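You operate a simulated robot arm through the tools that you are given. There is no shell and no other tool. Be economical: measure what you need, move in short steps, check, and stop when the job is done.

The job below is to be done with a simulated two-armed robot. You get a single attempt, and the scene is never put back.

Task
Take the blue napkin from the table and hang it over the rack bar.

It is judged by the outcome, as a careful person would: the job done as asked, and still so three seconds after it is handed in. It fails if anything else is knocked over, pushed out of place, dropped, spilled or broken. Flat cloth is picked up by pressing the open fingertips on it (5 to 10 N) and closing them slowly along it; thin cloth reads only 2 to 8 mm in the jaws.

Robot
Two 7-joint arms with two-finger parallel grippers on one trunk, on a base that drives. Base frame: it is fixed to the floor where the robot stands at the start and does not move with it; the origin is under the middle of the robot, x ahead of it, y to its left, z up. Readings come in m, rad, newtons and seconds.
The left shoulder is at the start at [0.06, 0.143, 0.901], the right one opposite. With the tool pointing down near the work surface each hand reaches from about 0.32 to 0.74 m from the robot's upright axis, wherever it stands, measured 20 degrees to its own side. Places, roughly: blue napkin [0.75, -2.75, 0.75]. Payload 1.57 kg a hand.
The TCP of each hand is the grasp point between the finger pads, 0.03 m short of the fingertips. In the tool frame z runs along the fingers and y along their closing line. The gripper opens to 0.11 m. The fingers are 0.024 m wide and 0.012 m thick; the gripper's body (0.048 by 0.112 m) begins 0.078 m behind the TCP.
Orientation is that of the tool frame in the base frame, as a unit quaternion [x, y, z, w]. With the fingers straight down and closing along the base's y, the tool's x points along the base's -x, its y along +y and its z along -z.

Tools
- The arms move only by the tool apply_moves. It takes "left_rows", "right_rows" or both (then of equal length, played together; a hand with none holds still); each is a list of rows, each a list of 7 numbers: the finger opening in m, from 0 to 0.11, then the shift along the tool's x, y, z in m, then the turn, a rotation vector about the tool's x, y, z in rad. In form: [[grip, x, y, z, ax, ay, az], ...]. A call has 1 to 10 rows; each row is the pose to reach, as a shift and turn from the pose commanded when the call began, along the tool's axes at that moment. A row lasts 0.2 s, in which the tool goes at most 0.05 m and 0.15 rad; a call with a longer step from one row to the next is refused whole, and so is a gripper value outside its range. A pose out of reach is approached as far as the arm can. The call stops where the force on the tool passes 40 N (or 10 N more than at its start, if that is more) or the arm is blocked; 0.2 s more then pass. The fingers move at their own pace (about 0.045 m/s each) and stop on an object; they squeeze with about 30 N. The grip force told is the motor's: it shows also when the fingers shut on nothing. Time passes only in rows, and 0.2 s behind the last, so rows that repeat a pose let the fingers close. The reply holds the time, the measured pose of the TCP, the force on the tool along the base axes, the opening and the grip force, in the units named above and with some noise, with the torque about the TCP (base axes, N m) and any sound that the robot's microphone picked up.
- Cameras (640 x 400 px; columns grow to the right, rows downward): "scene" is now at [0.0577, 0.0041, 1.533]; the picture's right is [0.06, -1.00, 0.00], its down [-0.56, -0.04, -0.83] and it looks along [0.83, 0.05, -0.56] (base axes); focal length 253 px, centre (320, 200). "left" rides on the left gripper at [0.07, -0.016, -0.141] in its tool frame; the picture's right is [0.23, 0.97, 0.00], its down [-0.86, 0.20, -0.48] and it looks along [-0.47, 0.11, 0.88] (tool axes); focal length 222 px, centre (320, 200). "right" rides on the right gripper at [0.07, 0.016, -0.141] in its tool frame; the picture's right is [-0.23, 0.97, 0.00], its down [-0.86, -0.20, -0.48] and it looks along [-0.47, -0.11, 0.88] (tool axes); focal length 222 px, centre (320, 200). There is no depth. A picture from a camera that has moved, and an enlarged one, comes with that camera's place and axes in the base frame and with its lens.
- capture(camera): a new picture of that camera. It takes no simulated time.
- move_column(by): slides the trunk up (or, below 0, down) by that many m; the arms and the scene camera ride with it, the base frame stays. It gives what a move gives, with no picture.
- roll_base(legs): drives the robot by 1 to 6 legs, each [ahead, left, turn to the left] in m, m and rad, along the robot's own axes; the way and the turn of a leg run together, so that a leg with both is an arc; at most 1.5 m and 3.142 rad a leg. The arms and the cameras ride along, it lands a little off, and it stops where it bumps. It gives what a move gives.
- turn_head(pan, tilt): turns the head with the scene camera to pan (to the left, within 1.501 rad either way) and tilt (down, from -0.506 to 1.204), counted from straight ahead of the robot. It gives what a move gives.
- enlarge(camera, box): a new picture of the part [left, top, right, bottom] of that camera's present view, enlarged. It takes no simulated time.
- hand_in(): hands the job in; it is judged then, once.

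Go step by step. Nothing tells you exact positions but the pictures and the camera data: compare them with the known pose of the tool, close in by small moves and look again before you grip or let go. The budget is 135 turns and 122 pictures, counting those below and the enlarged ones. Unless the task says otherwise, let go and move clear before handing in, and close with one line.

The tools are called after "Emit:" as name(argument=value, ...) on one line, values as JSON. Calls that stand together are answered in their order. apply_moves: Moves the arms, as the interface text tells. Its arguments: {"type":"object","properties":{"left_rows":{"type":"array","items":{"type":"array","items":{"type":"number"}}},"right_rows":{"type":"array","items":{"type":"array","items":{"type":"number"}}}},"required":[]} The other tools are called the same way: move_column (by) slides the trunk up or down; roll_base (legs) drives the base; turn_head (pan, tilt) turns the head that bears the scene camera; capture (camera) takes a picture; enlarge (camera, box) takes an enlarged picture of a part of a camera's view; hand_in () hands the job in.

At the start:

```text
t: 0.0
left_tcp_pos: [0.4166, 0.1993, 1.0636]
left_orientation: [0.0, 1.0, 0.0, -0.001]
left_contact_force: [-0.9, 0.1, -1.0]
left_torque: [0.01, 0.0, -0.02]
left_grip_width: 0.1101
left_gripper_force: 0.1
right_tcp_pos: [0.4152, -0.2025, 1.0557]
right_orientation: [0.0, 1.0, 0.0, 0.0]
right_contact_force: [0.1, 0.4, -0.8]
right_torque: [-0.02, 0.0, -0.04]
right_grip_width: 0.11
right_gripper_force: 0.0
trunk travel left (down, up): [-0.5, 0.09]
robot x, y, heading: [0.0011, 0.0008, -0.004]
head pan, tilt: [0.063, 0.597]
```

scene: 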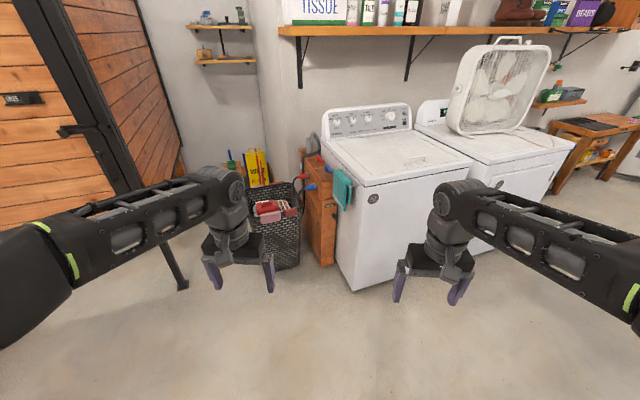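
right: 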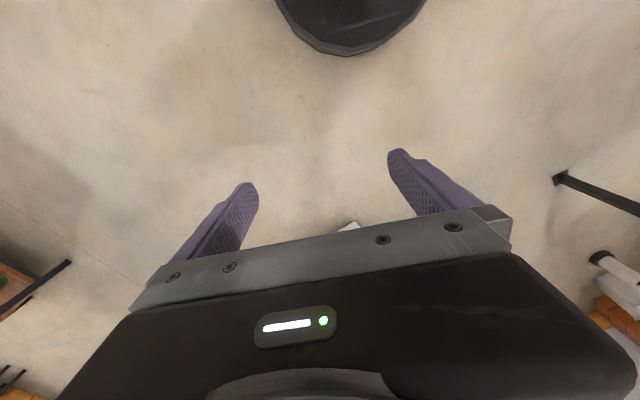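
left: 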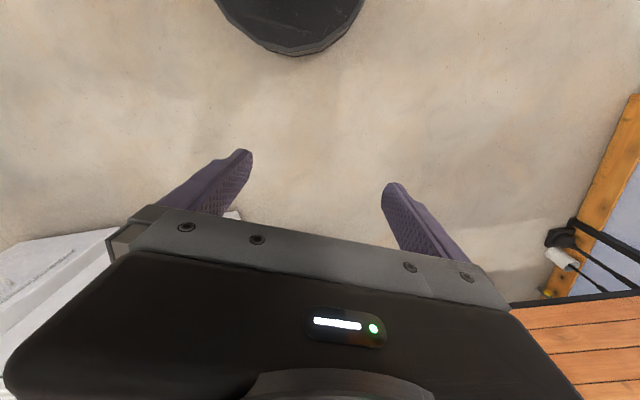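

The napkin is off to the right at about y=-2.75, outside this view. I'll turn the head right to see the area.

Emit:
turn_head(pan=-1.2, tilt=0.35)

Emit:
capture(camera="scene")

```text
t: 1.4
left_tcp_pos: [0.4158, 0.1998, 1.0645]
left_orientation: [-0.001, 1.0, 0.0, 0.001]
left_contact_force: [-0.3, -0.2, 0.7]
left_torque: [0.0, 0.0, 0.01]
left_grip_width: 0.1099
left_gripper_force: 0.1
right_tcp_pos: [0.4136, -0.2017, 1.0561]
right_orientation: [0.0, 1.0, 0.0, -0.001]
right_contact_force: [0.6, 0.9, -0.1]
right_torque: [0.0, 0.0, -0.02]
right_grip_width: 0.1099
right_gripper_force: 0.0
trunk travel left (down, up): [-0.5, 0.09]
robot x, y, heading: [-0.0008, -0.0009, -0.003]
head pan, tilt: [-1.201, 0.351]
```

```text
118 pictures are left
camera scene: at [0.0031, -0.0883, 1.5553], right [-0.93, -0.36, 0.0], down [-0.12, 0.32, -0.94], along [0.34, -0.88, -0.34], focal length 253 px, centre (320, 200)
```

scene: 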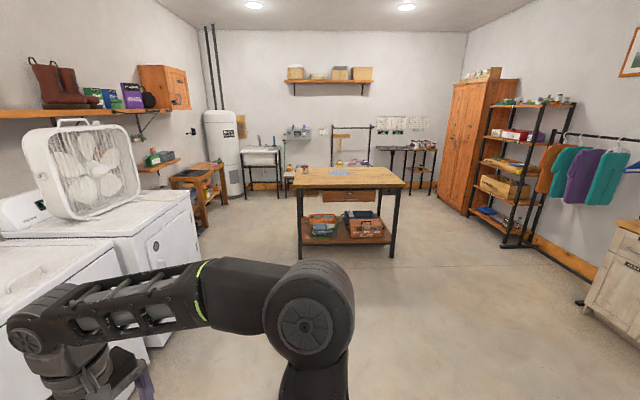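

Emit:
enlarge(camera="scene", box=[240, 100, 440, 270])

```text
2.35 times, centred on (340, 185) of scene
camera zoom: at [0.0031, -0.0883, 1.5553], right [-0.93, -0.36, 0.0], down [-0.12, 0.32, -0.94], along [0.34, -0.88, -0.34], focal length 596 px, centre (273, 235)
```

zoom: 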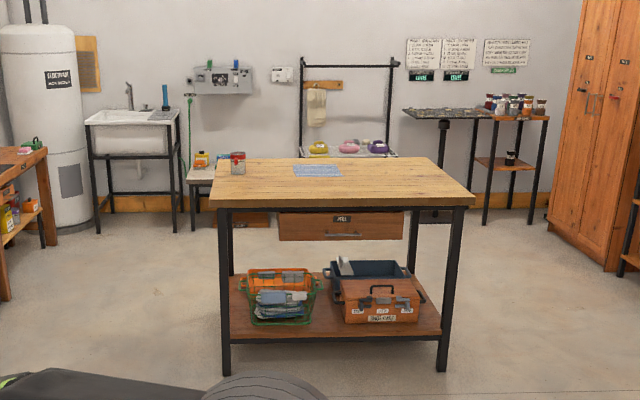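

The napkin lies on the wooden table, and a black frame with a top bar stands behind it. I'll turn to face that way, drive part of the distance and look again.

Emit:
roll_base(legs=[[0, 0, -1.57], [1.2, 0, 0]])

Emit:
turn_head(pan=0.2, tilt=0.3)

Emit:
capture(camera="scene")

```text
t: 11.5
left_tcp_pos: [0.1851, -1.6543, 1.0649]
left_orientation: [0.715, 0.699, 0.0, 0.0]
left_contact_force: [0.1, -0.7, 0.5]
left_torque: [0.0, -0.03, -0.04]
left_grip_width: 0.11
left_gripper_force: 0.1
right_tcp_pos: [-0.2174, -1.645, 1.0556]
right_orientation: [0.715, 0.699, 0.0, 0.0]
right_contact_force: [0.2, -0.3, 0.2]
right_torque: [-0.03, -0.01, 0.02]
right_grip_width: 0.11
right_gripper_force: 0.0
trunk travel left (down, up): [-0.5, 0.09]
robot x, y, heading: [-0.0043, -1.2355, -1.593]
head pan, tilt: [-1.201, 0.351]
```

```text
t: 13.0
left_tcp_pos: [0.1842, -1.6547, 1.0643]
left_orientation: [0.714, 0.7, 0.001, 0.001]
left_contact_force: [0.3, 0.3, -0.4]
left_torque: [-0.01, 0.01, 0.02]
left_grip_width: 0.1099
left_gripper_force: 0.1
right_tcp_pos: [-0.2163, -1.6442, 1.0556]
right_orientation: [0.716, 0.699, -0.001, -0.001]
right_contact_force: [-0.1, -0.4, 0.2]
right_torque: [0.0, 0.03, -0.04]
right_grip_width: 0.1099
right_gripper_force: 0.0
trunk travel left (down, up): [-0.5, 0.09]
robot x, y, heading: [-0.0045, -1.2334, -1.596]
head pan, tilt: [0.201, 0.3]
```

```text
116 pictures are left
camera scene: at [0.0113, -1.2983, 1.5601], right [-0.98, -0.18, 0.0], down [-0.05, 0.29, -0.96], along [0.17, -0.94, -0.3], focal length 253 px, centre (320, 200)
```

scene: 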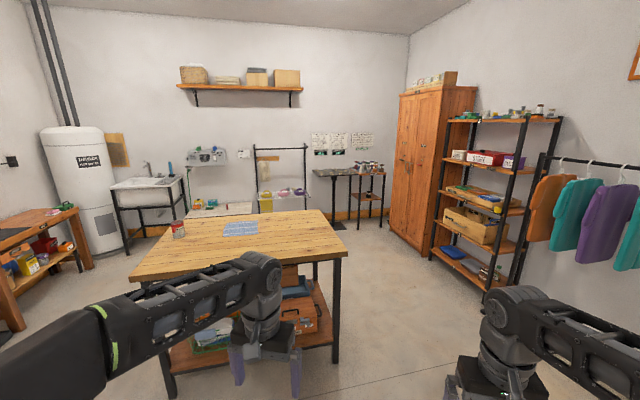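

Emit:
enlarge(camera="scene", box=[130, 130, 370, 280])

Emit:
enlarge(camera="scene", box=[235, 135, 325, 215])

```text
2.67 times, centred on (250, 205) of scene
camera zoom: at [0.0113, -1.2983, 1.5601], right [-0.98, -0.18, 0.0], down [-0.05, 0.29, -0.96], along [0.17, -0.94, -0.3], focal length 676 px, centre (507, 187)
```

zoom: 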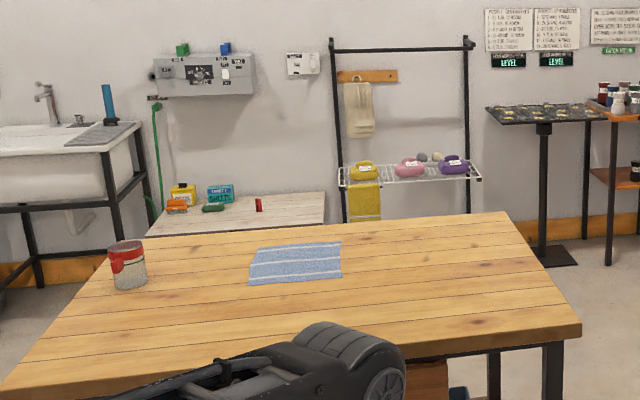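

```text
5.00 times, centred on (280, 175) of scene
camera zoom: at [0.0113, -1.2983, 1.5601], right [-0.98, -0.18, 0.0], down [-0.05, 0.29, -0.96], along [0.17, -0.94, -0.3], focal length 1267 px, centre (520, 325)
```

zoom: 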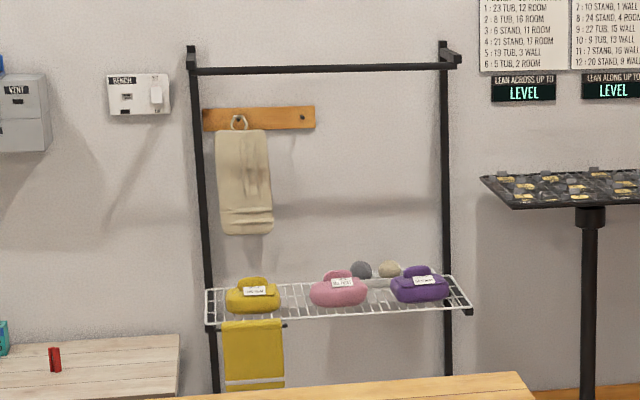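

The table is turned about 20° and its top is at z≈0.87. The napkin is near (0.80, -2.73), closer to the far edge, and the rack's top bar is near y≈-4.6, z≈1.2. I'll go around the table's right side, so both the napkin and the rack can be worked from the space between them.

Emit:
roll_base(legs=[[0, -0.5, 0], [1.3, 0, 0]])

Emit:
turn_head(pan=0.5, tilt=0.45)

Emit:
capture(camera="scene")

```text
t: 21.9
left_tcp_pos: [-0.3132, -2.9092, 1.0646]
left_orientation: [0.709, 0.706, 0.001, 0.0]
left_contact_force: [-0.3, -1.4, -0.3]
left_torque: [0.04, 0.0, 0.01]
left_grip_width: 0.1103
left_gripper_force: 0.1
right_tcp_pos: [-0.7156, -2.9062, 1.0555]
right_orientation: [0.709, 0.705, 0.001, 0.0]
right_contact_force: [0.6, -0.3, 0.2]
right_torque: [0.0, -0.01, 0.0]
right_grip_width: 0.1101
right_gripper_force: 0.0
trunk travel left (down, up): [-0.5, 0.09]
robot x, y, heading: [-0.5161, -2.492, -1.574]
head pan, tilt: [0.201, 0.3]
```

```text
t: 22.7
left_tcp_pos: [-0.3145, -2.9093, 1.0642]
left_orientation: [0.709, 0.705, 0.0, 0.0]
left_contact_force: [-0.5, -0.1, 0.7]
left_torque: [-0.01, 0.0, -0.01]
left_grip_width: 0.1098
left_gripper_force: 0.0
right_tcp_pos: [-0.7166, -2.9064, 1.0547]
right_orientation: [0.709, 0.705, 0.0, 0.0]
right_contact_force: [1.3, 0.4, 0.1]
right_torque: [0.02, 0.0, 0.0]
right_grip_width: 0.1101
right_gripper_force: 0.0
trunk travel left (down, up): [-0.5, 0.09]
robot x, y, heading: [-0.5108, -2.4921, -1.574]
head pan, tilt: [0.499, 0.45]
```

```text
113 pictures are left
camera scene: at [-0.4686, -2.5456, 1.5462], right [-0.88, -0.47, 0.0], down [-0.21, 0.38, -0.9], along [0.43, -0.79, -0.43], focal length 253 px, centre (320, 200)
```

scene: 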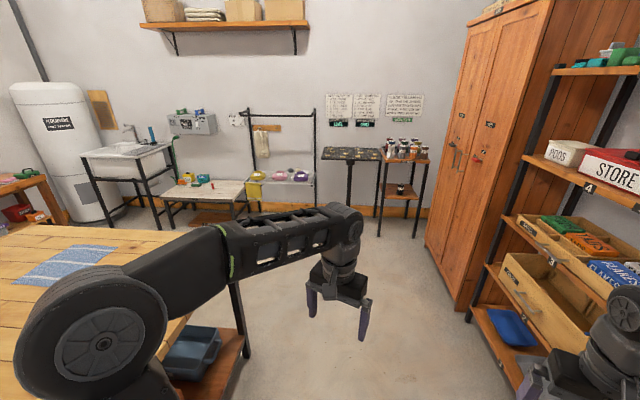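

The way past the table is clear. I'll continue around its far corner into the open space in front of the rack.

Emit:
roll_base(legs=[[0.65, 0.15, 0], [0.72, 0.6, 0]])

Emit:
turn_head(pan=0.7, tilt=0.35)

Emit:
capture(camera="scene")

```text
t: 30.9
left_tcp_pos: [0.4286, -4.2771, 1.0641]
left_orientation: [0.704, 0.71, 0.0, 0.0]
left_contact_force: [-0.4, -0.2, -1.5]
left_torque: [0.01, -0.04, 0.0]
left_grip_width: 0.1099
left_gripper_force: 0.1
right_tcp_pos: [0.0249, -4.2799, 1.0549]
right_orientation: [0.705, 0.71, 0.0, 0.0]
right_contact_force: [-1.0, 0.7, -0.8]
right_torque: [-0.02, 0.02, -0.01]
right_grip_width: 0.1101
right_gripper_force: 0.1
trunk travel left (down, up): [-0.5, 0.09]
robot x, y, heading: [0.2269, -3.8613, -1.57]
head pan, tilt: [0.499, 0.45]
```

```text
t: 31.6
left_tcp_pos: [0.4278, -4.2766, 1.0631]
left_orientation: [0.704, 0.71, -0.001, 0.001]
left_contact_force: [-0.9, 0.4, 0.8]
left_torque: [0.01, -0.01, 0.01]
left_grip_width: 0.11
left_gripper_force: 0.1
right_tcp_pos: [0.0255, -4.2787, 1.0547]
right_orientation: [0.705, 0.709, 0.0, 0.0]
right_contact_force: [-0.5, 0.0, -0.4]
right_torque: [0.01, 0.06, 0.0]
right_grip_width: 0.1097
right_gripper_force: 0.0
trunk travel left (down, up): [-0.5, 0.09]
robot x, y, heading: [0.2233, -3.863, -1.559]
head pan, tilt: [0.7, 0.351]
```

```text
112 pictures are left
camera scene: at [0.2842, -3.9049, 1.5553], right [-0.76, -0.65, 0.0], down [-0.22, 0.26, -0.94], along [0.61, -0.71, -0.34], focal length 253 px, centre (320, 200)
```

scene: 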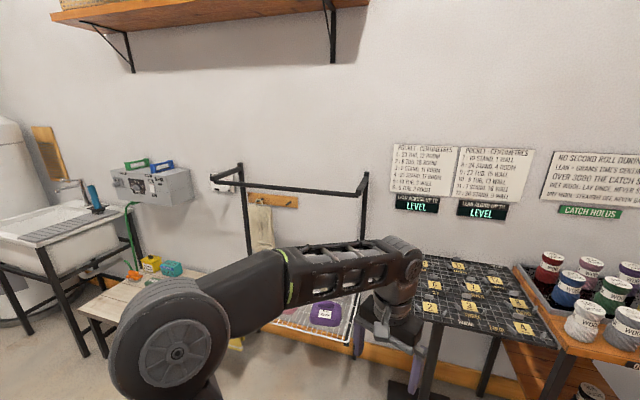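

The rack bar runs about parallel to the wall, from roughly (0.83, -4.85) to (1.55, -4.51), and sticks out into the room. Next I'll turn back to face the table's far side and slide sideways toward the napkin.

Emit:
roll_base(legs=[[0, 0, -2.774], [0, -0.8, 0]])

Emit:
turn_head(pan=0.0, tilt=0.6)

Emit:
capture(camera="scene")

```text
t: 42.2
left_tcp_pos: [0.5825, -3.2489, 1.0649]
left_orientation: [0.838, -0.545, 0.0, -0.001]
left_contact_force: [-0.1, -0.4, -0.4]
left_torque: [-0.02, 0.04, 0.02]
left_grip_width: 0.11
left_gripper_force: 0.0
right_tcp_pos: [0.9506, -3.0871, 1.0555]
right_orientation: [0.839, -0.544, -0.001, 0.0]
right_contact_force: [-0.9, 0.0, 0.5]
right_torque: [0.01, -0.02, 0.0]
right_grip_width: 0.1102
right_gripper_force: 0.2
trunk travel left (down, up): [-0.5, 0.09]
robot x, y, heading: [0.9345, -3.546, 1.989]
head pan, tilt: [0.7, 0.351]
```

```text
t: 43.3
left_tcp_pos: [0.583, -3.2499, 1.0645]
left_orientation: [0.839, -0.545, 0.0, 0.0]
left_contact_force: [-0.3, -0.5, -0.4]
left_torque: [0.0, 0.0, 0.0]
left_grip_width: 0.1101
left_gripper_force: 0.0
right_tcp_pos: [0.9497, -3.0868, 1.0554]
right_orientation: [0.839, -0.544, 0.0, 0.0]
right_contact_force: [-0.3, 0.0, 1.2]
right_torque: [0.0, 0.01, 0.0]
right_grip_width: 0.11
right_gripper_force: 0.1
trunk travel left (down, up): [-0.5, 0.09]
robot x, y, heading: [0.9341, -3.5493, 1.989]
head pan, tilt: [0.0, 0.6]
```

```text
111 pictures are left
camera scene: at [0.9094, -3.4962, 1.5326], right [0.91, 0.41, 0.0], down [0.23, -0.52, -0.83], along [-0.34, 0.75, -0.56], focal length 253 px, centre (320, 200)
```

scene: 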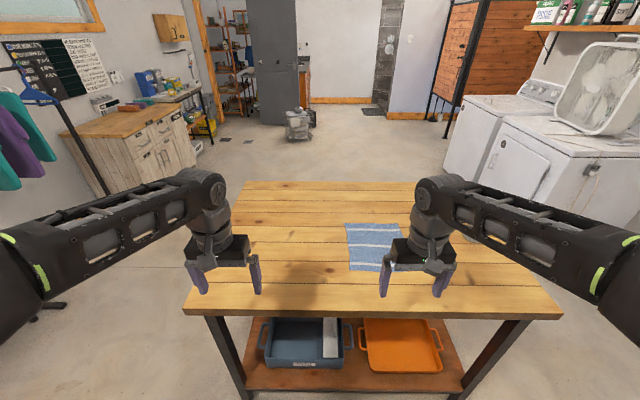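

The napkin is about 0.23 × 0.24 m, with its near edge's middle around (0.87, -2.90) at about 0.65 m from my axis, which the right hand can reach. I'll move the right hand over that edge and check with the wrist camera.

Emit:
apply_moves(right_rows=[[0.06, -0.04, 0, 0, 0, 0, 0], [0.06, -0.08, 0, 0, 0, 0, 0], [0.06, -0.12, 0, 0, 0, 0, 0], [0.06, -0.16, 0, 0, 0, 0, 0], [0.06, -0.2, 0, 0, 0, 0, 0], [0.06, -0.21, 0, 0.04, 0, 0, 0], [0.06, -0.21, 0, 0.06, 0, 0, 0]])

Emit:
capture(camera="right")

Emit:
capture(camera="scene")

```text
t: 44.9
left_tcp_pos: [0.5828, -3.2492, 1.0654]
left_orientation: [0.839, -0.545, 0.0, 0.002]
left_contact_force: [-0.4, 0.3, 0.0]
left_torque: [-0.01, 0.02, -0.03]
left_grip_width: 0.1101
left_gripper_force: 0.0
right_tcp_pos: [0.8624, -2.8948, 0.9928]
right_orientation: [0.839, -0.544, 0.0, 0.0]
right_contact_force: [-0.8, 0.8, -0.9]
right_torque: [-0.06, 0.0, 0.0]
right_grip_width: 0.0602
right_gripper_force: 0.1
right hand out of reach, approached as far as the arm can: row 4, 5, 6
trunk travel left (down, up): [-0.5, 0.09]
robot x, y, heading: [0.9322, -3.55, 1.989]
head pan, tilt: [0.0, 0.6]
```

```text
110 pictures are left
camera right: at [0.8745, -2.9655, 1.1346], right [-0.98, -0.19, 0.0], down [-0.17, 0.86, 0.48], along [-0.09, 0.47, -0.88], focal length 222 px, centre (320, 200)
```

right: 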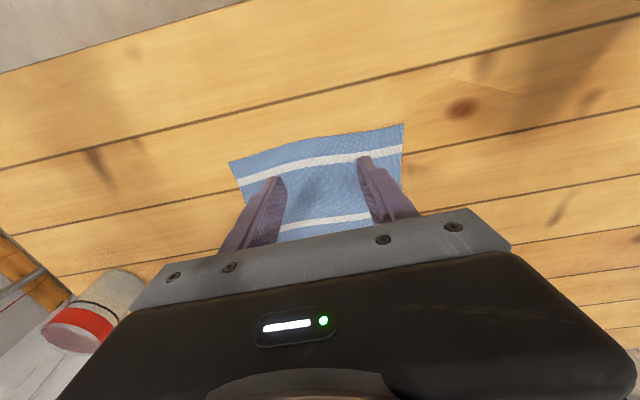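

```text
109 pictures are left
camera scene: at [0.9094, -3.4952, 1.5326], right [0.91, 0.41, 0.0], down [0.23, -0.52, -0.82], along [-0.34, 0.75, -0.57], focal length 253 px, centre (320, 200)
```

scene: 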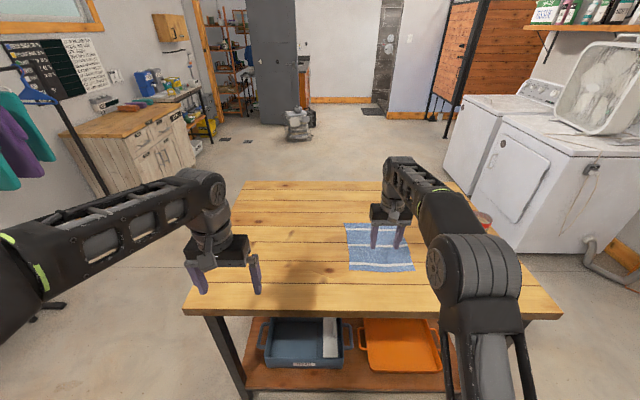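

The hand is centred right over the napkin's near edge. I'll drive ahead a little for reach and lower toward the cloth.

Emit:
roll_base(legs=[[0.05, 0, 0]])

Emit:
apply_moves(right_rows=[[0.06, 0.01, 0, 0.02, 0, 0, 0], [0.06, 0.02, 0, 0.04, 0, 0, 0], [0.06, 0.02, 0, 0.06, 0, 0, 0]])

Emit:
capture(camera="right")

```text
t: 45.8
left_tcp_pos: [0.5611, -3.203, 1.0635]
left_orientation: [0.839, -0.545, 0.001, 0.0]
left_contact_force: [0.0, 0.0, -0.2]
left_torque: [-0.04, -0.02, 0.0]
left_grip_width: 0.1098
left_gripper_force: 0.0
right_tcp_pos: [0.8402, -2.8477, 0.9921]
right_orientation: [0.839, -0.544, 0.001, 0.001]
right_contact_force: [0.1, 0.7, -0.7]
right_torque: [0.0, -0.04, -0.01]
right_grip_width: 0.06
right_gripper_force: 0.1
trunk travel left (down, up): [-0.5, 0.09]
robot x, y, heading: [0.913, -3.4993, 1.984]
head pan, tilt: [0.0, 0.6]
```

```text
t: 46.6
left_tcp_pos: [0.5623, -3.2033, 1.064]
left_orientation: [0.839, -0.544, 0.002, 0.0]
left_contact_force: [0.1, -0.1, -0.3]
left_torque: [-0.04, 0.02, 0.02]
left_grip_width: 0.1098
left_gripper_force: 0.1
right_tcp_pos: [0.8476, -2.8675, 0.9334]
right_orientation: [0.838, -0.545, 0.0, -0.001]
right_contact_force: [0.4, 0.4, -0.3]
right_torque: [-0.03, 0.0, -0.01]
right_grip_width: 0.0597
right_gripper_force: 0.0
trunk travel left (down, up): [-0.5, 0.09]
robot x, y, heading: [0.909, -3.5034, 1.991]
head pan, tilt: [0.0, 0.6]
```

```text
108 pictures are left
camera right: at [0.8614, -2.9384, 1.0748], right [-0.98, -0.19, 0.0], down [-0.17, 0.86, 0.48], along [-0.09, 0.47, -0.88], focal length 222 px, centre (320, 200)
```

right: 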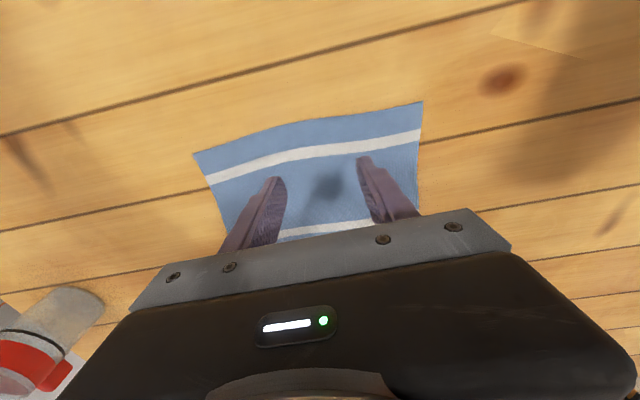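

The fingers are about 3.5 cm inside the near edge, and the table top is confirmed at z≈0.87. I'll come back 1 cm and lower until there is light contact.

Emit:
apply_moves(right_rows=[[0.06, 0.01, 0.007, 0.012, 0, 0, 0], [0.06, 0.01, 0.007, 0.024, 0, 0, 0], [0.06, 0.01, 0.007, 0.029, 0, 0, 0], [0.06, 0.01, 0.007, 0.032, 0, 0, 0]])

```text
t: 47.6
left_tcp_pos: [0.5617, -3.2031, 1.0638]
left_orientation: [0.839, -0.544, 0.0, -0.001]
left_contact_force: [0.0, -1.0, 0.6]
left_torque: [-0.01, 0.01, 0.02]
left_grip_width: 0.1099
left_gripper_force: 0.0
right_tcp_pos: [0.8471, -2.88, 0.9015]
right_orientation: [0.839, -0.545, 0.0, 0.0]
right_contact_force: [-0.1, 0.3, -0.7]
right_torque: [0.01, -0.03, -0.01]
right_grip_width: 0.0601
right_gripper_force: 0.0
trunk travel left (down, up): [-0.5, 0.09]
robot x, y, heading: [0.9163, -3.5005, 1.988]
head pan, tilt: [0.0, 0.6]
```

Emit:
apply_moves(right_rows=[[0.06, 0, 0, 0.002, 0, 0, 0], [0.06, 0, 0, 0.004, 0, 0, 0]])

```text
t: 48.2
left_tcp_pos: [0.5611, -3.204, 1.0645]
left_orientation: [0.839, -0.545, 0.0, -0.001]
left_contact_force: [0.3, 0.4, -0.8]
left_torque: [0.0, 0.02, -0.03]
left_grip_width: 0.11
left_gripper_force: 0.1
right_tcp_pos: [0.8466, -2.8778, 0.8961]
right_orientation: [0.839, -0.544, 0.0, 0.0]
right_contact_force: [0.1, 0.6, -0.1]
right_torque: [-0.01, 0.0, -0.02]
right_grip_width: 0.0599
right_gripper_force: 0.1
trunk travel left (down, up): [-0.5, 0.09]
robot x, y, heading: [0.9161, -3.4995, 1.994]
head pan, tilt: [0.0, 0.6]
```

No contact yet at z 0.896, so I'll keep lowering in small steps.

Emit:
apply_moves(right_rows=[[0.06, 0, 0, 0.002, 0, 0, 0], [0.06, 0, 0, 0.004, 0, 0, 0]])

Emit:
enlarge(camera="right", box=[180, 60, 460, 240])

```text
t: 48.8
left_tcp_pos: [0.5622, -3.203, 1.0636]
left_orientation: [0.839, -0.545, -0.001, 0.0]
left_contact_force: [0.6, -0.2, -1.1]
left_torque: [-0.03, -0.03, 0.01]
left_grip_width: 0.1101
left_gripper_force: 0.0
right_tcp_pos: [0.8473, -2.8801, 0.8931]
right_orientation: [0.839, -0.545, 0.0, -0.001]
right_contact_force: [0.0, -0.5, 0.5]
right_torque: [0.02, 0.03, 0.0]
right_grip_width: 0.06
right_gripper_force: 0.1
trunk travel left (down, up): [-0.5, 0.09]
robot x, y, heading: [0.9135, -3.5043, 1.987]
head pan, tilt: [0.0, 0.6]
```

```text
2.22 times, centred on (320, 150) of right
camera zoom: at [0.8601, -2.9508, 1.0346], right [-0.98, -0.19, 0.0], down [-0.17, 0.86, 0.48], along [-0.09, 0.47, -0.88], focal length 494 px, centre (320, 311)
```

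zoom: 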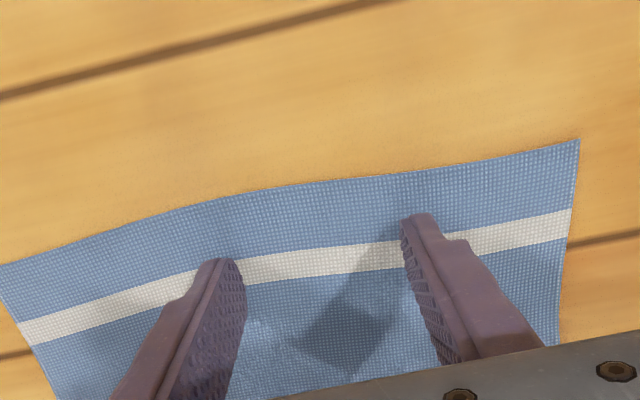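

Emit:
apply_moves(right_rows=[[0.06, 0, 0, 0.003, 0, 0, 0], [0.06, 0, 0, 0.006, 0, 0, 0]])

```text
t: 49.4
left_tcp_pos: [0.5615, -3.2056, 1.0659]
left_orientation: [0.838, -0.545, -0.001, 0.0]
left_contact_force: [0.4, -0.8, 0.1]
left_torque: [-0.02, -0.02, 0.02]
left_grip_width: 0.11
left_gripper_force: 0.0
right_tcp_pos: [0.8482, -2.8794, 0.8916]
right_orientation: [0.838, -0.545, -0.003, -0.002]
right_contact_force: [3.6, 0.4, 26.2]
right_torque: [-0.34, 0.09, 0.06]
right_grip_width: 0.0596
right_gripper_force: 0.0
trunk travel left (down, up): [-0.5, 0.09]
robot x, y, heading: [0.9113, -3.5009, 1.984]
head pan, tilt: [0.0, 0.6]
```

Contact is made, but 26 N is too hard. I'll back off about 3 mm and check.

Emit:
apply_moves(right_rows=[[0.06, 0, 0, -0.0032, 0, 0, 0], [0.06, 0, 0, -0.0032, 0, 0, 0]])

```text
t: 50.0
left_tcp_pos: [0.5609, -3.2041, 1.0657]
left_orientation: [0.838, -0.545, 0.0, 0.0]
left_contact_force: [0.5, -0.3, 0.7]
left_torque: [-0.02, -0.03, 0.02]
left_grip_width: 0.1099
left_gripper_force: 0.0
right_tcp_pos: [0.8467, -2.8805, 0.892]
right_orientation: [0.839, -0.544, -0.001, -0.001]
right_contact_force: [-0.4, 3.4, 15.9]
right_torque: [-0.12, 0.18, -0.08]
right_grip_width: 0.0594
right_gripper_force: 0.0
trunk travel left (down, up): [-0.5, 0.09]
robot x, y, heading: [0.914, -3.5054, 1.983]
head pan, tilt: [0.0, 0.6]
```

Emit:
apply_moves(right_rows=[[0.06, 0, 0, -0.0022, 0, 0, 0], [0.06, 0, 0, -0.0022, 0, 0, 0]])

```text
t: 50.6
left_tcp_pos: [0.5626, -3.2032, 1.064]
left_orientation: [0.839, -0.545, -0.001, 0.0]
left_contact_force: [0.2, -0.2, 0.5]
left_torque: [0.01, -0.02, -0.01]
left_grip_width: 0.1101
left_gripper_force: 0.2
right_tcp_pos: [0.8471, -2.8806, 0.8914]
right_orientation: [0.839, -0.545, 0.001, 0.001]
right_contact_force: [0.8, -0.5, 2.7]
right_torque: [-0.01, 0.05, -0.04]
right_grip_width: 0.0597
right_gripper_force: 0.0
trunk travel left (down, up): [-0.5, 0.09]
robot x, y, heading: [0.9148, -3.5044, 1.99]
head pan, tilt: [0.0, 0.6]
```

Now it reads 2.7 N, so I'll add about 0.8 mm for 7 N or so and close slowly.

Emit:
apply_moves(right_rows=[[0.06, 0, 0, 0.0008, 0, 0, 0], [0.054, 0, 0, 0.0008, 0, 0, 0], [0.047, 0, 0, 0.0008, 0, 0, 0], [0.04, 0, 0, 0.0008, 0, 0, 0], [0.033, 0, 0, 0.0008, 0, 0, 0], [0.026, 0, 0, 0.0008, 0, 0, 0], [0.019, 0, 0, 0.0008, 0, 0, 0], [0.012, 0, 0, 0.0008, 0, 0, 0], [0.005, 0, 0, 0.0008, 0, 0, 0], [0.0, 0, 0, 0.0008, 0, 0, 0]])

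Emit:
capture(camera="right")

```text
t: 52.8
left_tcp_pos: [0.5616, -3.2051, 1.0632]
left_orientation: [0.839, -0.545, 0.0, 0.0]
left_contact_force: [0.6, 0.1, 0.2]
left_torque: [-0.01, 0.0, 0.0]
left_grip_width: 0.1101
left_gripper_force: 0.1
right_tcp_pos: [0.8465, -2.8799, 0.8931]
right_orientation: [0.838, -0.545, 0.001, 0.0]
right_contact_force: [-0.1, 0.1, 4.3]
right_torque: [-0.07, 0.08, 0.02]
right_grip_width: 0.0019
right_gripper_force: 18.3
trunk travel left (down, up): [-0.5, 0.09]
robot x, y, heading: [0.9147, -3.5007, 1.992]
head pan, tilt: [0.0, 0.6]
```

```text
106 pictures are left
camera right: at [0.8598, -2.9517, 1.0334], right [-0.98, -0.19, 0.0], down [-0.17, 0.86, 0.48], along [-0.09, 0.47, -0.88], focal length 222 px, centre (320, 200)
```

right: 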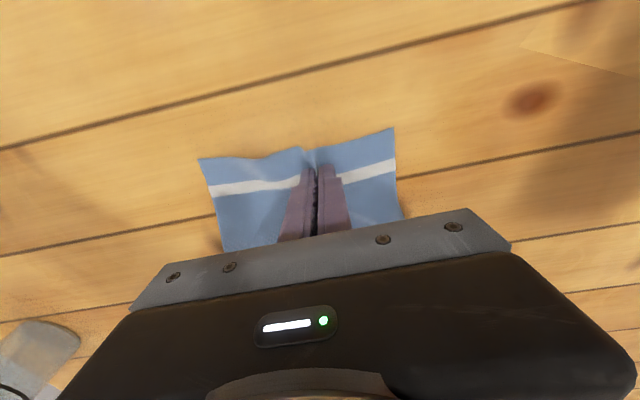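

The cloth is gathered between the fingers. I'll keep squeezing for a moment, then lift straight up and check the hold.

Emit:
apply_moves(right_rows=[[0, 0, 0, 0, 0, 0, 0], [0, 0, 0, 0, 0, 0, 0], [0, 0, 0, -0.02, 0, 0, 0], [0, 0, 0, -0.05, 0, 0, 0], [0, 0, 0, -0.09, 0, 0, 0], [0, 0, 0, -0.13, 0, 0, 0], [0, 0, 0, -0.17, 0, 0, 0], [0, 0, 0, -0.21, 0, 0, 0], [0, 0, 0, -0.25, 0, 0, 0]])

Emit:
capture(camera="scene")

Emit:
capture(camera="right")

```text
t: 54.8
left_tcp_pos: [0.5621, -3.202, 1.0643]
left_orientation: [0.839, -0.544, 0.001, 0.0]
left_contact_force: [0.4, 0.1, 0.3]
left_torque: [-0.03, 0.03, 0.01]
left_grip_width: 0.1099
left_gripper_force: 0.1
right_tcp_pos: [0.8493, -2.8964, 1.0868]
right_orientation: [0.845, -0.532, -0.025, -0.047]
right_contact_force: [0.5, 0.1, -0.3]
right_torque: [-0.09, 0.01, -0.01]
right_grip_width: 0.0019
right_gripper_force: 23.9
right hand out of reach, approached as far as the arm can: row 7, 8, 9
trunk travel left (down, up): [-0.5, 0.09]
robot x, y, heading: [0.9098, -3.5004, 1.988]
head pan, tilt: [0.0, 0.6]
```

```text
105 pictures are left
camera scene: at [0.8891, -3.4482, 1.5324], right [0.91, 0.41, 0.0], down [0.23, -0.52, -0.82], along [-0.34, 0.75, -0.57], focal length 253 px, centre (320, 200)
```

scene: 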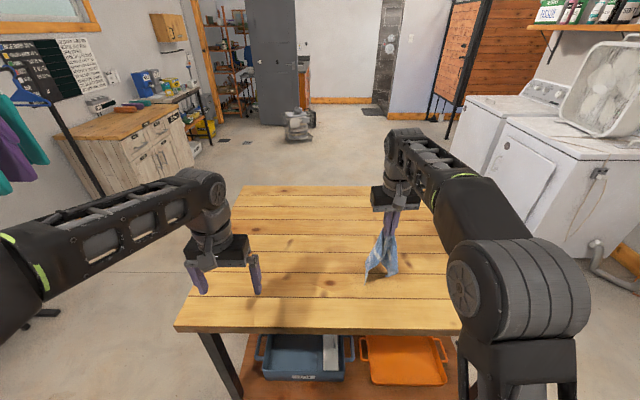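

```text
104 pictures are left
camera right: at [0.8627, -2.9812, 1.2213], right [-0.98, -0.21, -0.03], down [-0.19, 0.8, 0.57], along [-0.1, 0.56, -0.82], focal length 222 px, centre (320, 200)
```

right: 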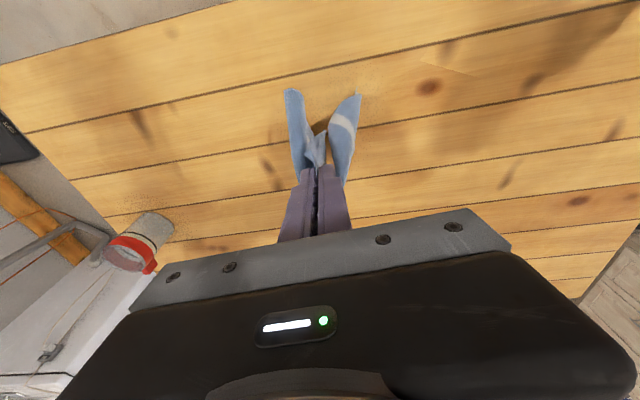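

The napkin is held firmly. I'll raise the trunk and pull the hand back so the cloth clears the table, then drive back.

Emit:
move_column(by=0.085)

Emit:
apply_moves(right_rows=[[0, 0.04, 0, 0, 0, 0, 0], [0, 0.08, 0, 0, 0, 0, 0], [0, 0.12, 0, 0, 0, 0, 0], [0, 0.16, 0, 0, 0, 0, 0], [0, 0.16, 0, -0.02, 0, 0, 0]])

Emit:
capture(camera="scene")

```text
t: 56.0
left_tcp_pos: [0.5625, -3.2031, 1.149]
left_orientation: [0.838, -0.545, -0.001, -0.001]
left_contact_force: [-0.8, -0.7, -0.1]
left_torque: [-0.02, 0.01, -0.01]
left_grip_width: 0.1099
left_gripper_force: 0.0
right_tcp_pos: [0.8487, -2.8977, 1.1725]
right_orientation: [0.845, -0.532, -0.026, -0.047]
right_contact_force: [0.0, -0.7, 0.0]
right_torque: [-0.02, 0.04, 0.0]
right_grip_width: 0.0017
right_gripper_force: 23.4
trunk travel left (down, up): [-0.585, 0.005]
robot x, y, heading: [0.915, -3.5016, 1.989]
head pan, tilt: [0.0, 0.6]
```

```text
t: 57.2
left_tcp_pos: [0.5615, -3.204, 1.1493]
left_orientation: [0.838, -0.545, 0.0, 0.0]
left_contact_force: [0.0, 0.1, -0.2]
left_torque: [-0.02, 0.01, -0.02]
left_grip_width: 0.11
left_gripper_force: 0.3
right_tcp_pos: [0.9193, -3.0448, 1.179]
right_orientation: [0.845, -0.533, -0.026, -0.048]
right_contact_force: [0.0, -0.7, 0.2]
right_torque: [-0.04, 0.01, -0.02]
right_grip_width: 0.0021
right_gripper_force: 23.5
trunk travel left (down, up): [-0.585, 0.005]
robot x, y, heading: [0.9112, -3.5033, 1.988]
head pan, tilt: [0.0, 0.6]
```

```text
103 pictures are left
camera scene: at [0.8885, -3.45, 1.6175], right [0.91, 0.41, 0.0], down [0.23, -0.52, -0.82], along [-0.34, 0.75, -0.57], focal length 253 px, centre (320, 200)
```

scene: 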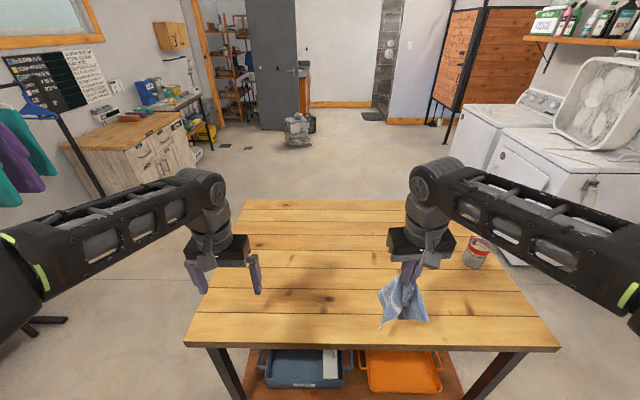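

The napkin clears the table and the can is undisturbed. I'll back away and turn around to face the rack.

Emit:
roll_base(legs=[[-0.35, 0, 0], [0, 0, -3.14]])

Emit:
turn_head(pan=0.0, tilt=0.5)

Emit:
capture(camera="scene")

```text
t: 66.7
left_tcp_pos: [1.4138, -4.1027, 1.1489]
left_orientation: [0.531, 0.847, 0.0, 0.0]
left_contact_force: [-0.6, 0.1, 0.1]
left_torque: [0.02, -0.02, -0.01]
left_grip_width: 0.1099
left_gripper_force: 0.0
right_tcp_pos: [1.0616, -4.2753, 1.178]
right_orientation: [0.518, 0.853, -0.047, 0.026]
right_contact_force: [-0.1, -0.4, 0.4]
right_torque: [-0.01, 0.04, -0.01]
right_grip_width: 0.0021
right_gripper_force: 23.3
trunk travel left (down, up): [-0.585, 0.005]
robot x, y, heading: [1.0494, -3.8175, -1.113]
head pan, tilt: [0.0, 0.6]
```

```text
t: 67.4
left_tcp_pos: [1.4135, -4.1039, 1.1497]
left_orientation: [0.531, 0.848, -0.001, 0.0]
left_contact_force: [0.6, 0.9, 0.8]
left_torque: [0.0, -0.01, 0.0]
left_grip_width: 0.11
left_gripper_force: 0.0
right_tcp_pos: [1.061, -4.2756, 1.1792]
right_orientation: [0.518, 0.854, -0.047, 0.027]
right_contact_force: [1.0, 0.5, -0.2]
right_torque: [0.02, -0.02, 0.03]
right_grip_width: 0.0018
right_gripper_force: 23.7
trunk travel left (down, up): [-0.585, 0.005]
robot x, y, heading: [1.0515, -3.8189, -1.122]
head pan, tilt: [0.0, 0.499]
```

```text
102 pictures are left
camera scene: at [1.0778, -3.8736, 1.6266], right [-0.9, -0.44, 0.0], down [-0.21, 0.43, -0.88], along [0.38, -0.79, -0.48], focal length 253 px, centre (320, 200)
```

scene: 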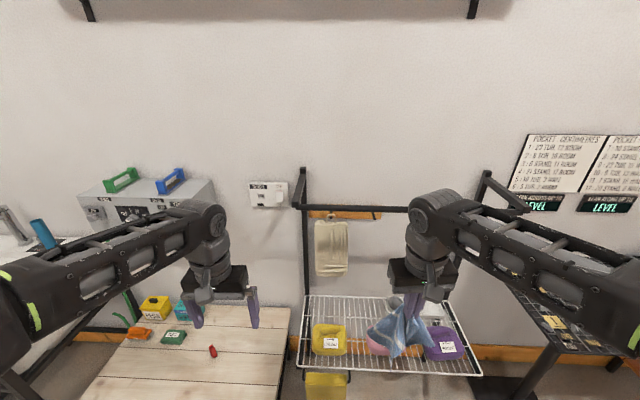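

The bar's ends are near (1.44, -4.46) and (0.80, -4.74) at z≈1.23, standing about 0.3 m off the wall. Before approaching, I'll raise the right hand above bar height and tilt its fingers about 45° forward.

Emit:
apply_moves(right_rows=[[0, 0, 0, -0.03, 0, -0.14, 0], [0, 0, 0, -0.06, 0, -0.28, 0], [0, 0, 0, -0.09, 0, -0.42, 0], [0, 0, 0, -0.12, 0, -0.56, 0], [0, 0, 0, -0.15, 0, -0.7, 0], [0, 0, 0, -0.17, 0, -0.8, 0]])

Emit:
capture(camera="scene")

Emit:
capture(camera="right")

```text
t: 68.8
left_tcp_pos: [1.413, -4.1031, 1.1496]
left_orientation: [0.53, 0.848, 0.001, 0.0]
left_contact_force: [0.5, -0.1, 0.0]
left_torque: [0.01, 0.02, 0.0]
left_grip_width: 0.1099
left_gripper_force: 0.0
right_tcp_pos: [1.0598, -4.2585, 1.3528]
right_orientation: [0.459, 0.775, -0.246, 0.358]
right_contact_force: [0.7, 0.9, 0.1]
right_torque: [-0.01, -0.02, 0.06]
right_grip_width: 0.002
right_gripper_force: 23.8
trunk travel left (down, up): [-0.585, 0.005]
robot x, y, heading: [1.0555, -3.8155, -1.117]
head pan, tilt: [0.0, 0.499]
```

```text
101 pictures are left
camera scene: at [1.0777, -3.8733, 1.6267], right [-0.9, -0.44, 0.0], down [-0.21, 0.43, -0.88], along [0.38, -0.79, -0.48], focal length 253 px, centre (320, 200)
```

scene: 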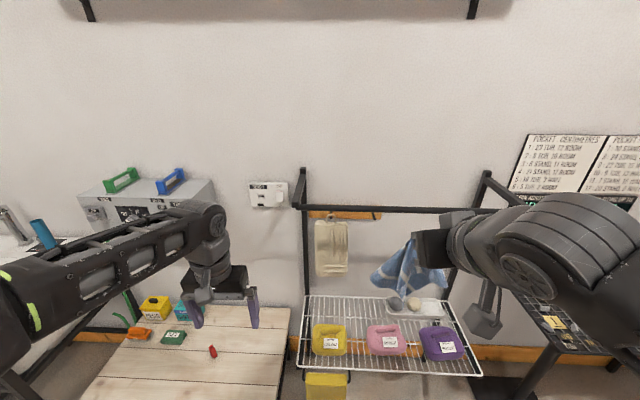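

```text
100 pictures are left
camera right: at [1.0052, -4.1142, 1.3855], right [0.94, 0.32, 0.13], down [-0.06, -0.21, 0.98], along [0.34, -0.92, -0.18], focal length 222 px, centre (320, 200)
```

right: 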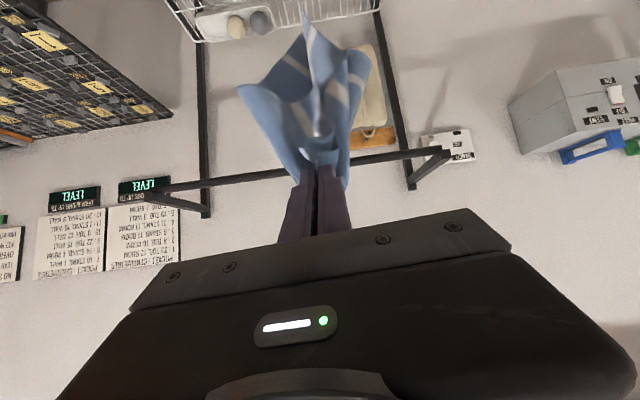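

The hand is about 0.12 m above the bar and 0.34 m short of it, with the napkin hanging freely. I'll align the heading and drive a little closer, shifting slightly right to stay clear of the bench.

Emit:
roll_base(legs=[[0, 0, -0.04], [0, -0.08, 0], [0.18, 0, 0]])

Emit:
capture(camera="scene")

Emit:
capture(camera="right")

```text
t: 71.3
left_tcp_pos: [1.3966, -4.3151, 1.1486]
left_orientation: [0.55, 0.835, 0.0, -0.001]
left_contact_force: [0.4, 0.2, -1.0]
left_torque: [0.03, -0.02, -0.02]
left_grip_width: 0.1101
left_gripper_force: 0.1
right_tcp_pos: [1.0349, -4.453, 1.351]
right_orientation: [0.477, 0.765, -0.253, 0.351]
right_contact_force: [0.2, -0.2, -0.6]
right_torque: [0.05, 0.01, 0.04]
right_grip_width: 0.002
right_gripper_force: 23.6
trunk travel left (down, up): [-0.585, 0.005]
robot x, y, heading: [1.0449, -4.0119, -1.165]
head pan, tilt: [0.0, 0.499]
```

```text
99 pictures are left
camera scene: at [1.0709, -4.0693, 1.6266], right [-0.92, -0.39, 0.0], down [-0.19, 0.44, -0.88], along [0.35, -0.81, -0.48], focal length 253 px, centre (320, 200)
```

scene: 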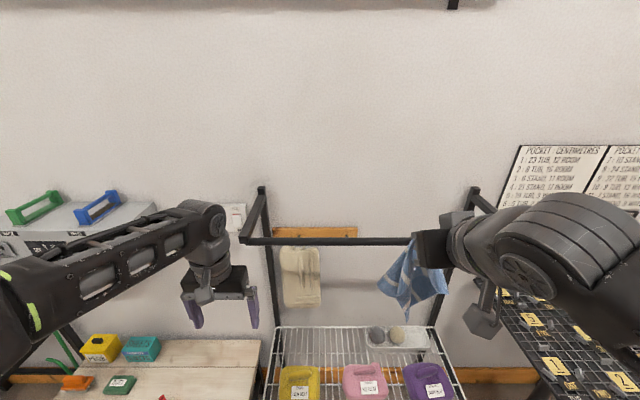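

```text
98 pictures are left
camera right: at [0.9871, -4.3064, 1.385], right [0.95, 0.28, 0.13], down [-0.07, -0.21, 0.98], along [0.3, -0.94, -0.18], focal length 222 px, centre (320, 200)
```

right: 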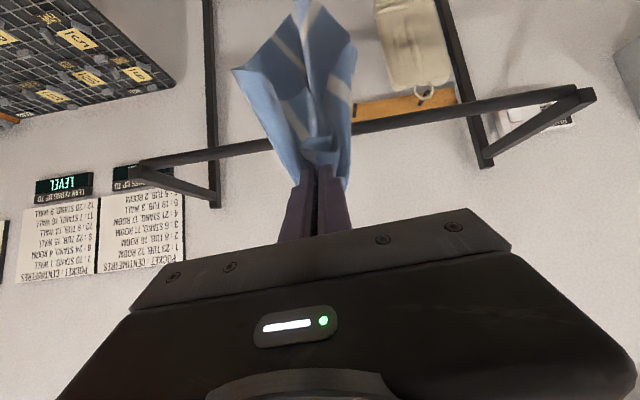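

The bar line is confirmed, and the hand still needs 0.17 m to be over it. I'll push forward about 0.28 m so the napkin drapes across the bar with its gripped edge on the wall side.

Emit:
apply_moves(right_rows=[[0, -0.022, -0.001, 0.034, 0, 0, 0], [0, -0.043, -0.003, 0.068, 0, 0, 0], [0, -0.065, -0.004, 0.102, 0, 0, 0], [0, -0.086, -0.006, 0.135, 0, 0, 0], [0, -0.108, -0.007, 0.169, 0, 0, 0], [0, -0.129, -0.009, 0.203, 0, 0, 0], [0, -0.151, -0.01, 0.237, 0, 0, 0]])

Emit:
capture(camera="scene")

Emit:
capture(camera="right")

```text
t: 72.9
left_tcp_pos: [1.3945, -4.3139, 1.15]
left_orientation: [0.551, 0.835, 0.0, -0.001]
left_contact_force: [-0.9, -0.2, -0.2]
left_torque: [0.01, 0.0, 0.0]
left_grip_width: 0.1099
left_gripper_force: 0.0
right_tcp_pos: [1.1396, -4.7148, 1.3208]
right_orientation: [0.478, 0.764, -0.254, 0.35]
right_contact_force: [-0.3, 0.3, -0.5]
right_torque: [0.01, -0.03, 0.04]
right_grip_width: 0.0017
right_gripper_force: 23.4
trunk travel left (down, up): [-0.585, 0.005]
robot x, y, heading: [1.0488, -4.0087, -1.166]
head pan, tilt: [0.0, 0.499]
```

```text
97 pictures are left
camera scene: at [1.0713, -4.0694, 1.6266], right [-0.92, -0.39, 0.0], down [-0.19, 0.44, -0.88], along [0.35, -0.81, -0.48], focal length 253 px, centre (320, 200)
```

scene: 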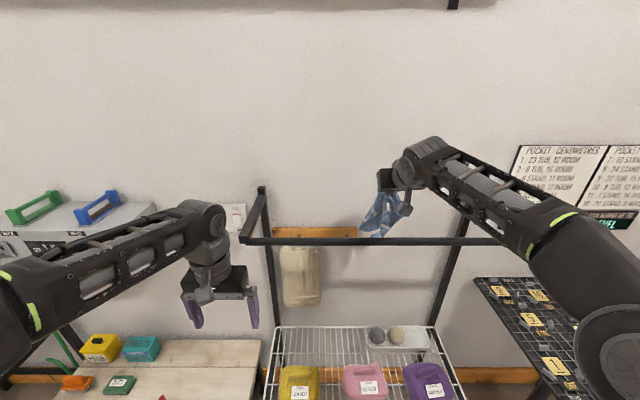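

```text
96 pictures are left
camera right: at [1.0912, -4.568, 1.3552], right [0.95, 0.28, 0.12], down [-0.07, -0.21, 0.98], along [0.3, -0.94, -0.18], focal length 222 px, centre (320, 200)
```

right: 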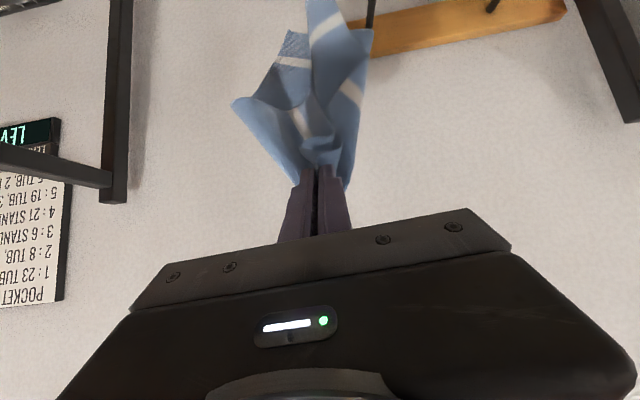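

Emit:
enlarge(camera="scene", box=[320, 130, 460, 270])

```text
2.86 times, centred on (390, 200) of scene
camera zoom: at [1.0713, -4.0694, 1.6266], right [-0.92, -0.39, 0.0], down [-0.19, 0.44, -0.88], along [0.35, -0.81, -0.48], focal length 724 px, centre (120, 200)
```

zoom: 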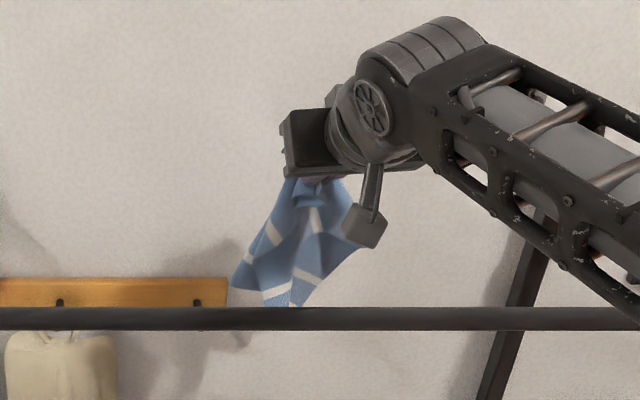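

The short napkin slid entirely over and now hangs on the wall side of the bar. That works in reverse: I'll draw the hand back just above the bar so the tail stays behind it and the gripped edge comes to the front.

Emit:
apply_moves(right_rows=[[0, 0.016, 0.001, 0.012, 0, 0, 0], [0, 0.04, 0.003, -0.013, 0, 0, 0], [0, 0.064, 0.005, -0.038, 0, 0, 0], [0, 0.088, 0.006, -0.063, 0, 0, 0], [0, 0.111, 0.008, -0.088, 0, 0, 0], [0, 0.134, 0.01, -0.136, 0, 0, 0]])

Emit:
capture(camera="scene")

Emit:
capture(camera="right")

```text
refused: row 6 steps farther than a row can; nothing moved
```

```text
94 pictures are left
camera scene: at [1.0713, -4.0694, 1.6266], right [-0.92, -0.39, 0.0], down [-0.19, 0.44, -0.88], along [0.35, -0.81, -0.48], focal length 253 px, centre (320, 200)
```

scene: 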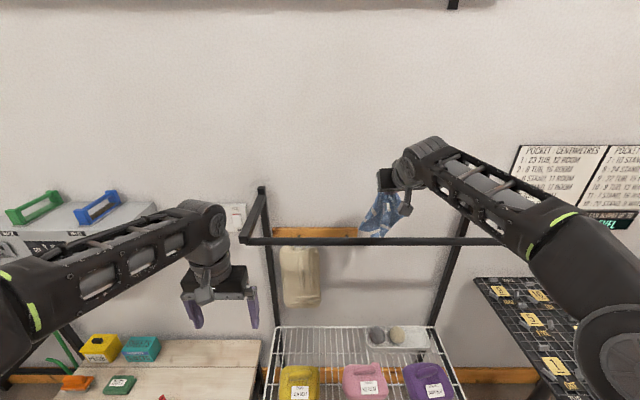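

```text
93 pictures are left
camera right: at [1.0912, -4.568, 1.3552], right [0.95, 0.28, 0.12], down [-0.07, -0.21, 0.98], along [0.3, -0.94, -0.18], focal length 222 px, centre (320, 200)
```

right: 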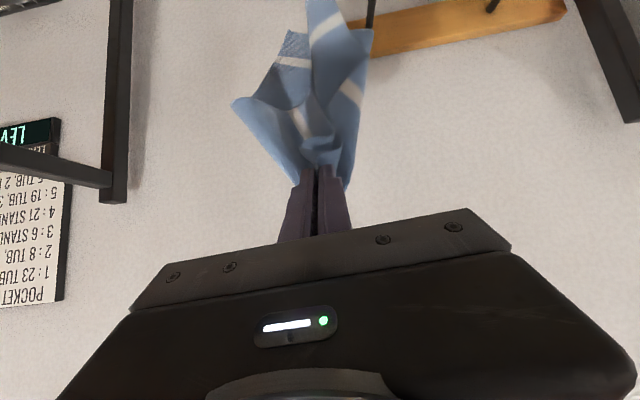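

That last step was too long, so I'll even the steps out.

Emit:
apply_moves(right_rows=[[0, 0.016, 0.001, 0.012, 0, 0, 0], [0, 0.033, 0.002, -0.009, 0, 0, 0], [0, 0.05, 0.003, -0.03, 0, 0, 0], [0, 0.067, 0.005, -0.051, 0, 0, 0], [0, 0.084, 0.006, -0.072, 0, 0, 0], [0, 0.1, 0.007, -0.093, 0, 0, 0], [0, 0.117, 0.009, -0.115, 0, 0, 0], [0, 0.134, 0.01, -0.136, 0, 0, 0]])

Emit:
capture(camera="scene")

Emit:
capture(camera="right")

```text
t: 74.7
left_tcp_pos: [1.3934, -4.3124, 1.1487]
left_orientation: [0.549, 0.836, -0.001, 0.001]
left_contact_force: [0.6, 0.1, 0.4]
left_torque: [-0.01, 0.02, -0.01]
left_grip_width: 0.11
left_gripper_force: 0.1
right_tcp_pos: [1.0697, -4.5319, 1.302]
right_orientation: [0.477, 0.764, -0.254, 0.351]
right_contact_force: [-0.7, -0.6, -0.1]
right_torque: [0.01, 0.0, -0.02]
right_grip_width: 0.0022
right_gripper_force: 23.3
trunk travel left (down, up): [-0.585, 0.005]
robot x, y, heading: [1.0484, -4.0114, -1.162]
head pan, tilt: [0.0, 0.499]
```

```text
92 pictures are left
camera scene: at [1.0699, -4.067, 1.6267], right [-0.92, -0.39, 0.0], down [-0.19, 0.44, -0.88], along [0.35, -0.81, -0.48], focal length 253 px, centre (320, 200)
```

scene: 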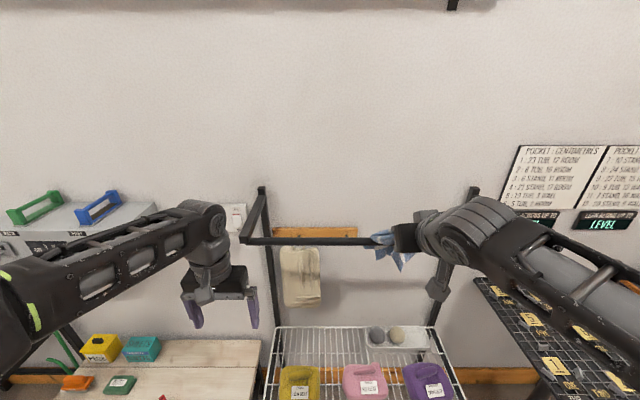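

```text
91 pictures are left
camera right: at [1.0202, -4.3843, 1.3362], right [0.95, 0.28, 0.13], down [-0.07, -0.21, 0.98], along [0.3, -0.94, -0.18], focal length 222 px, centre (320, 200)
```

right: 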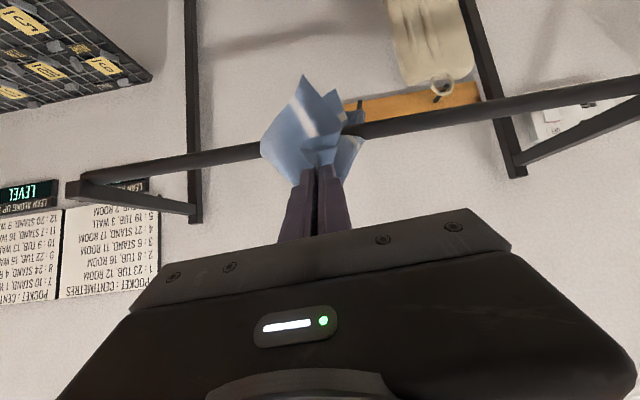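

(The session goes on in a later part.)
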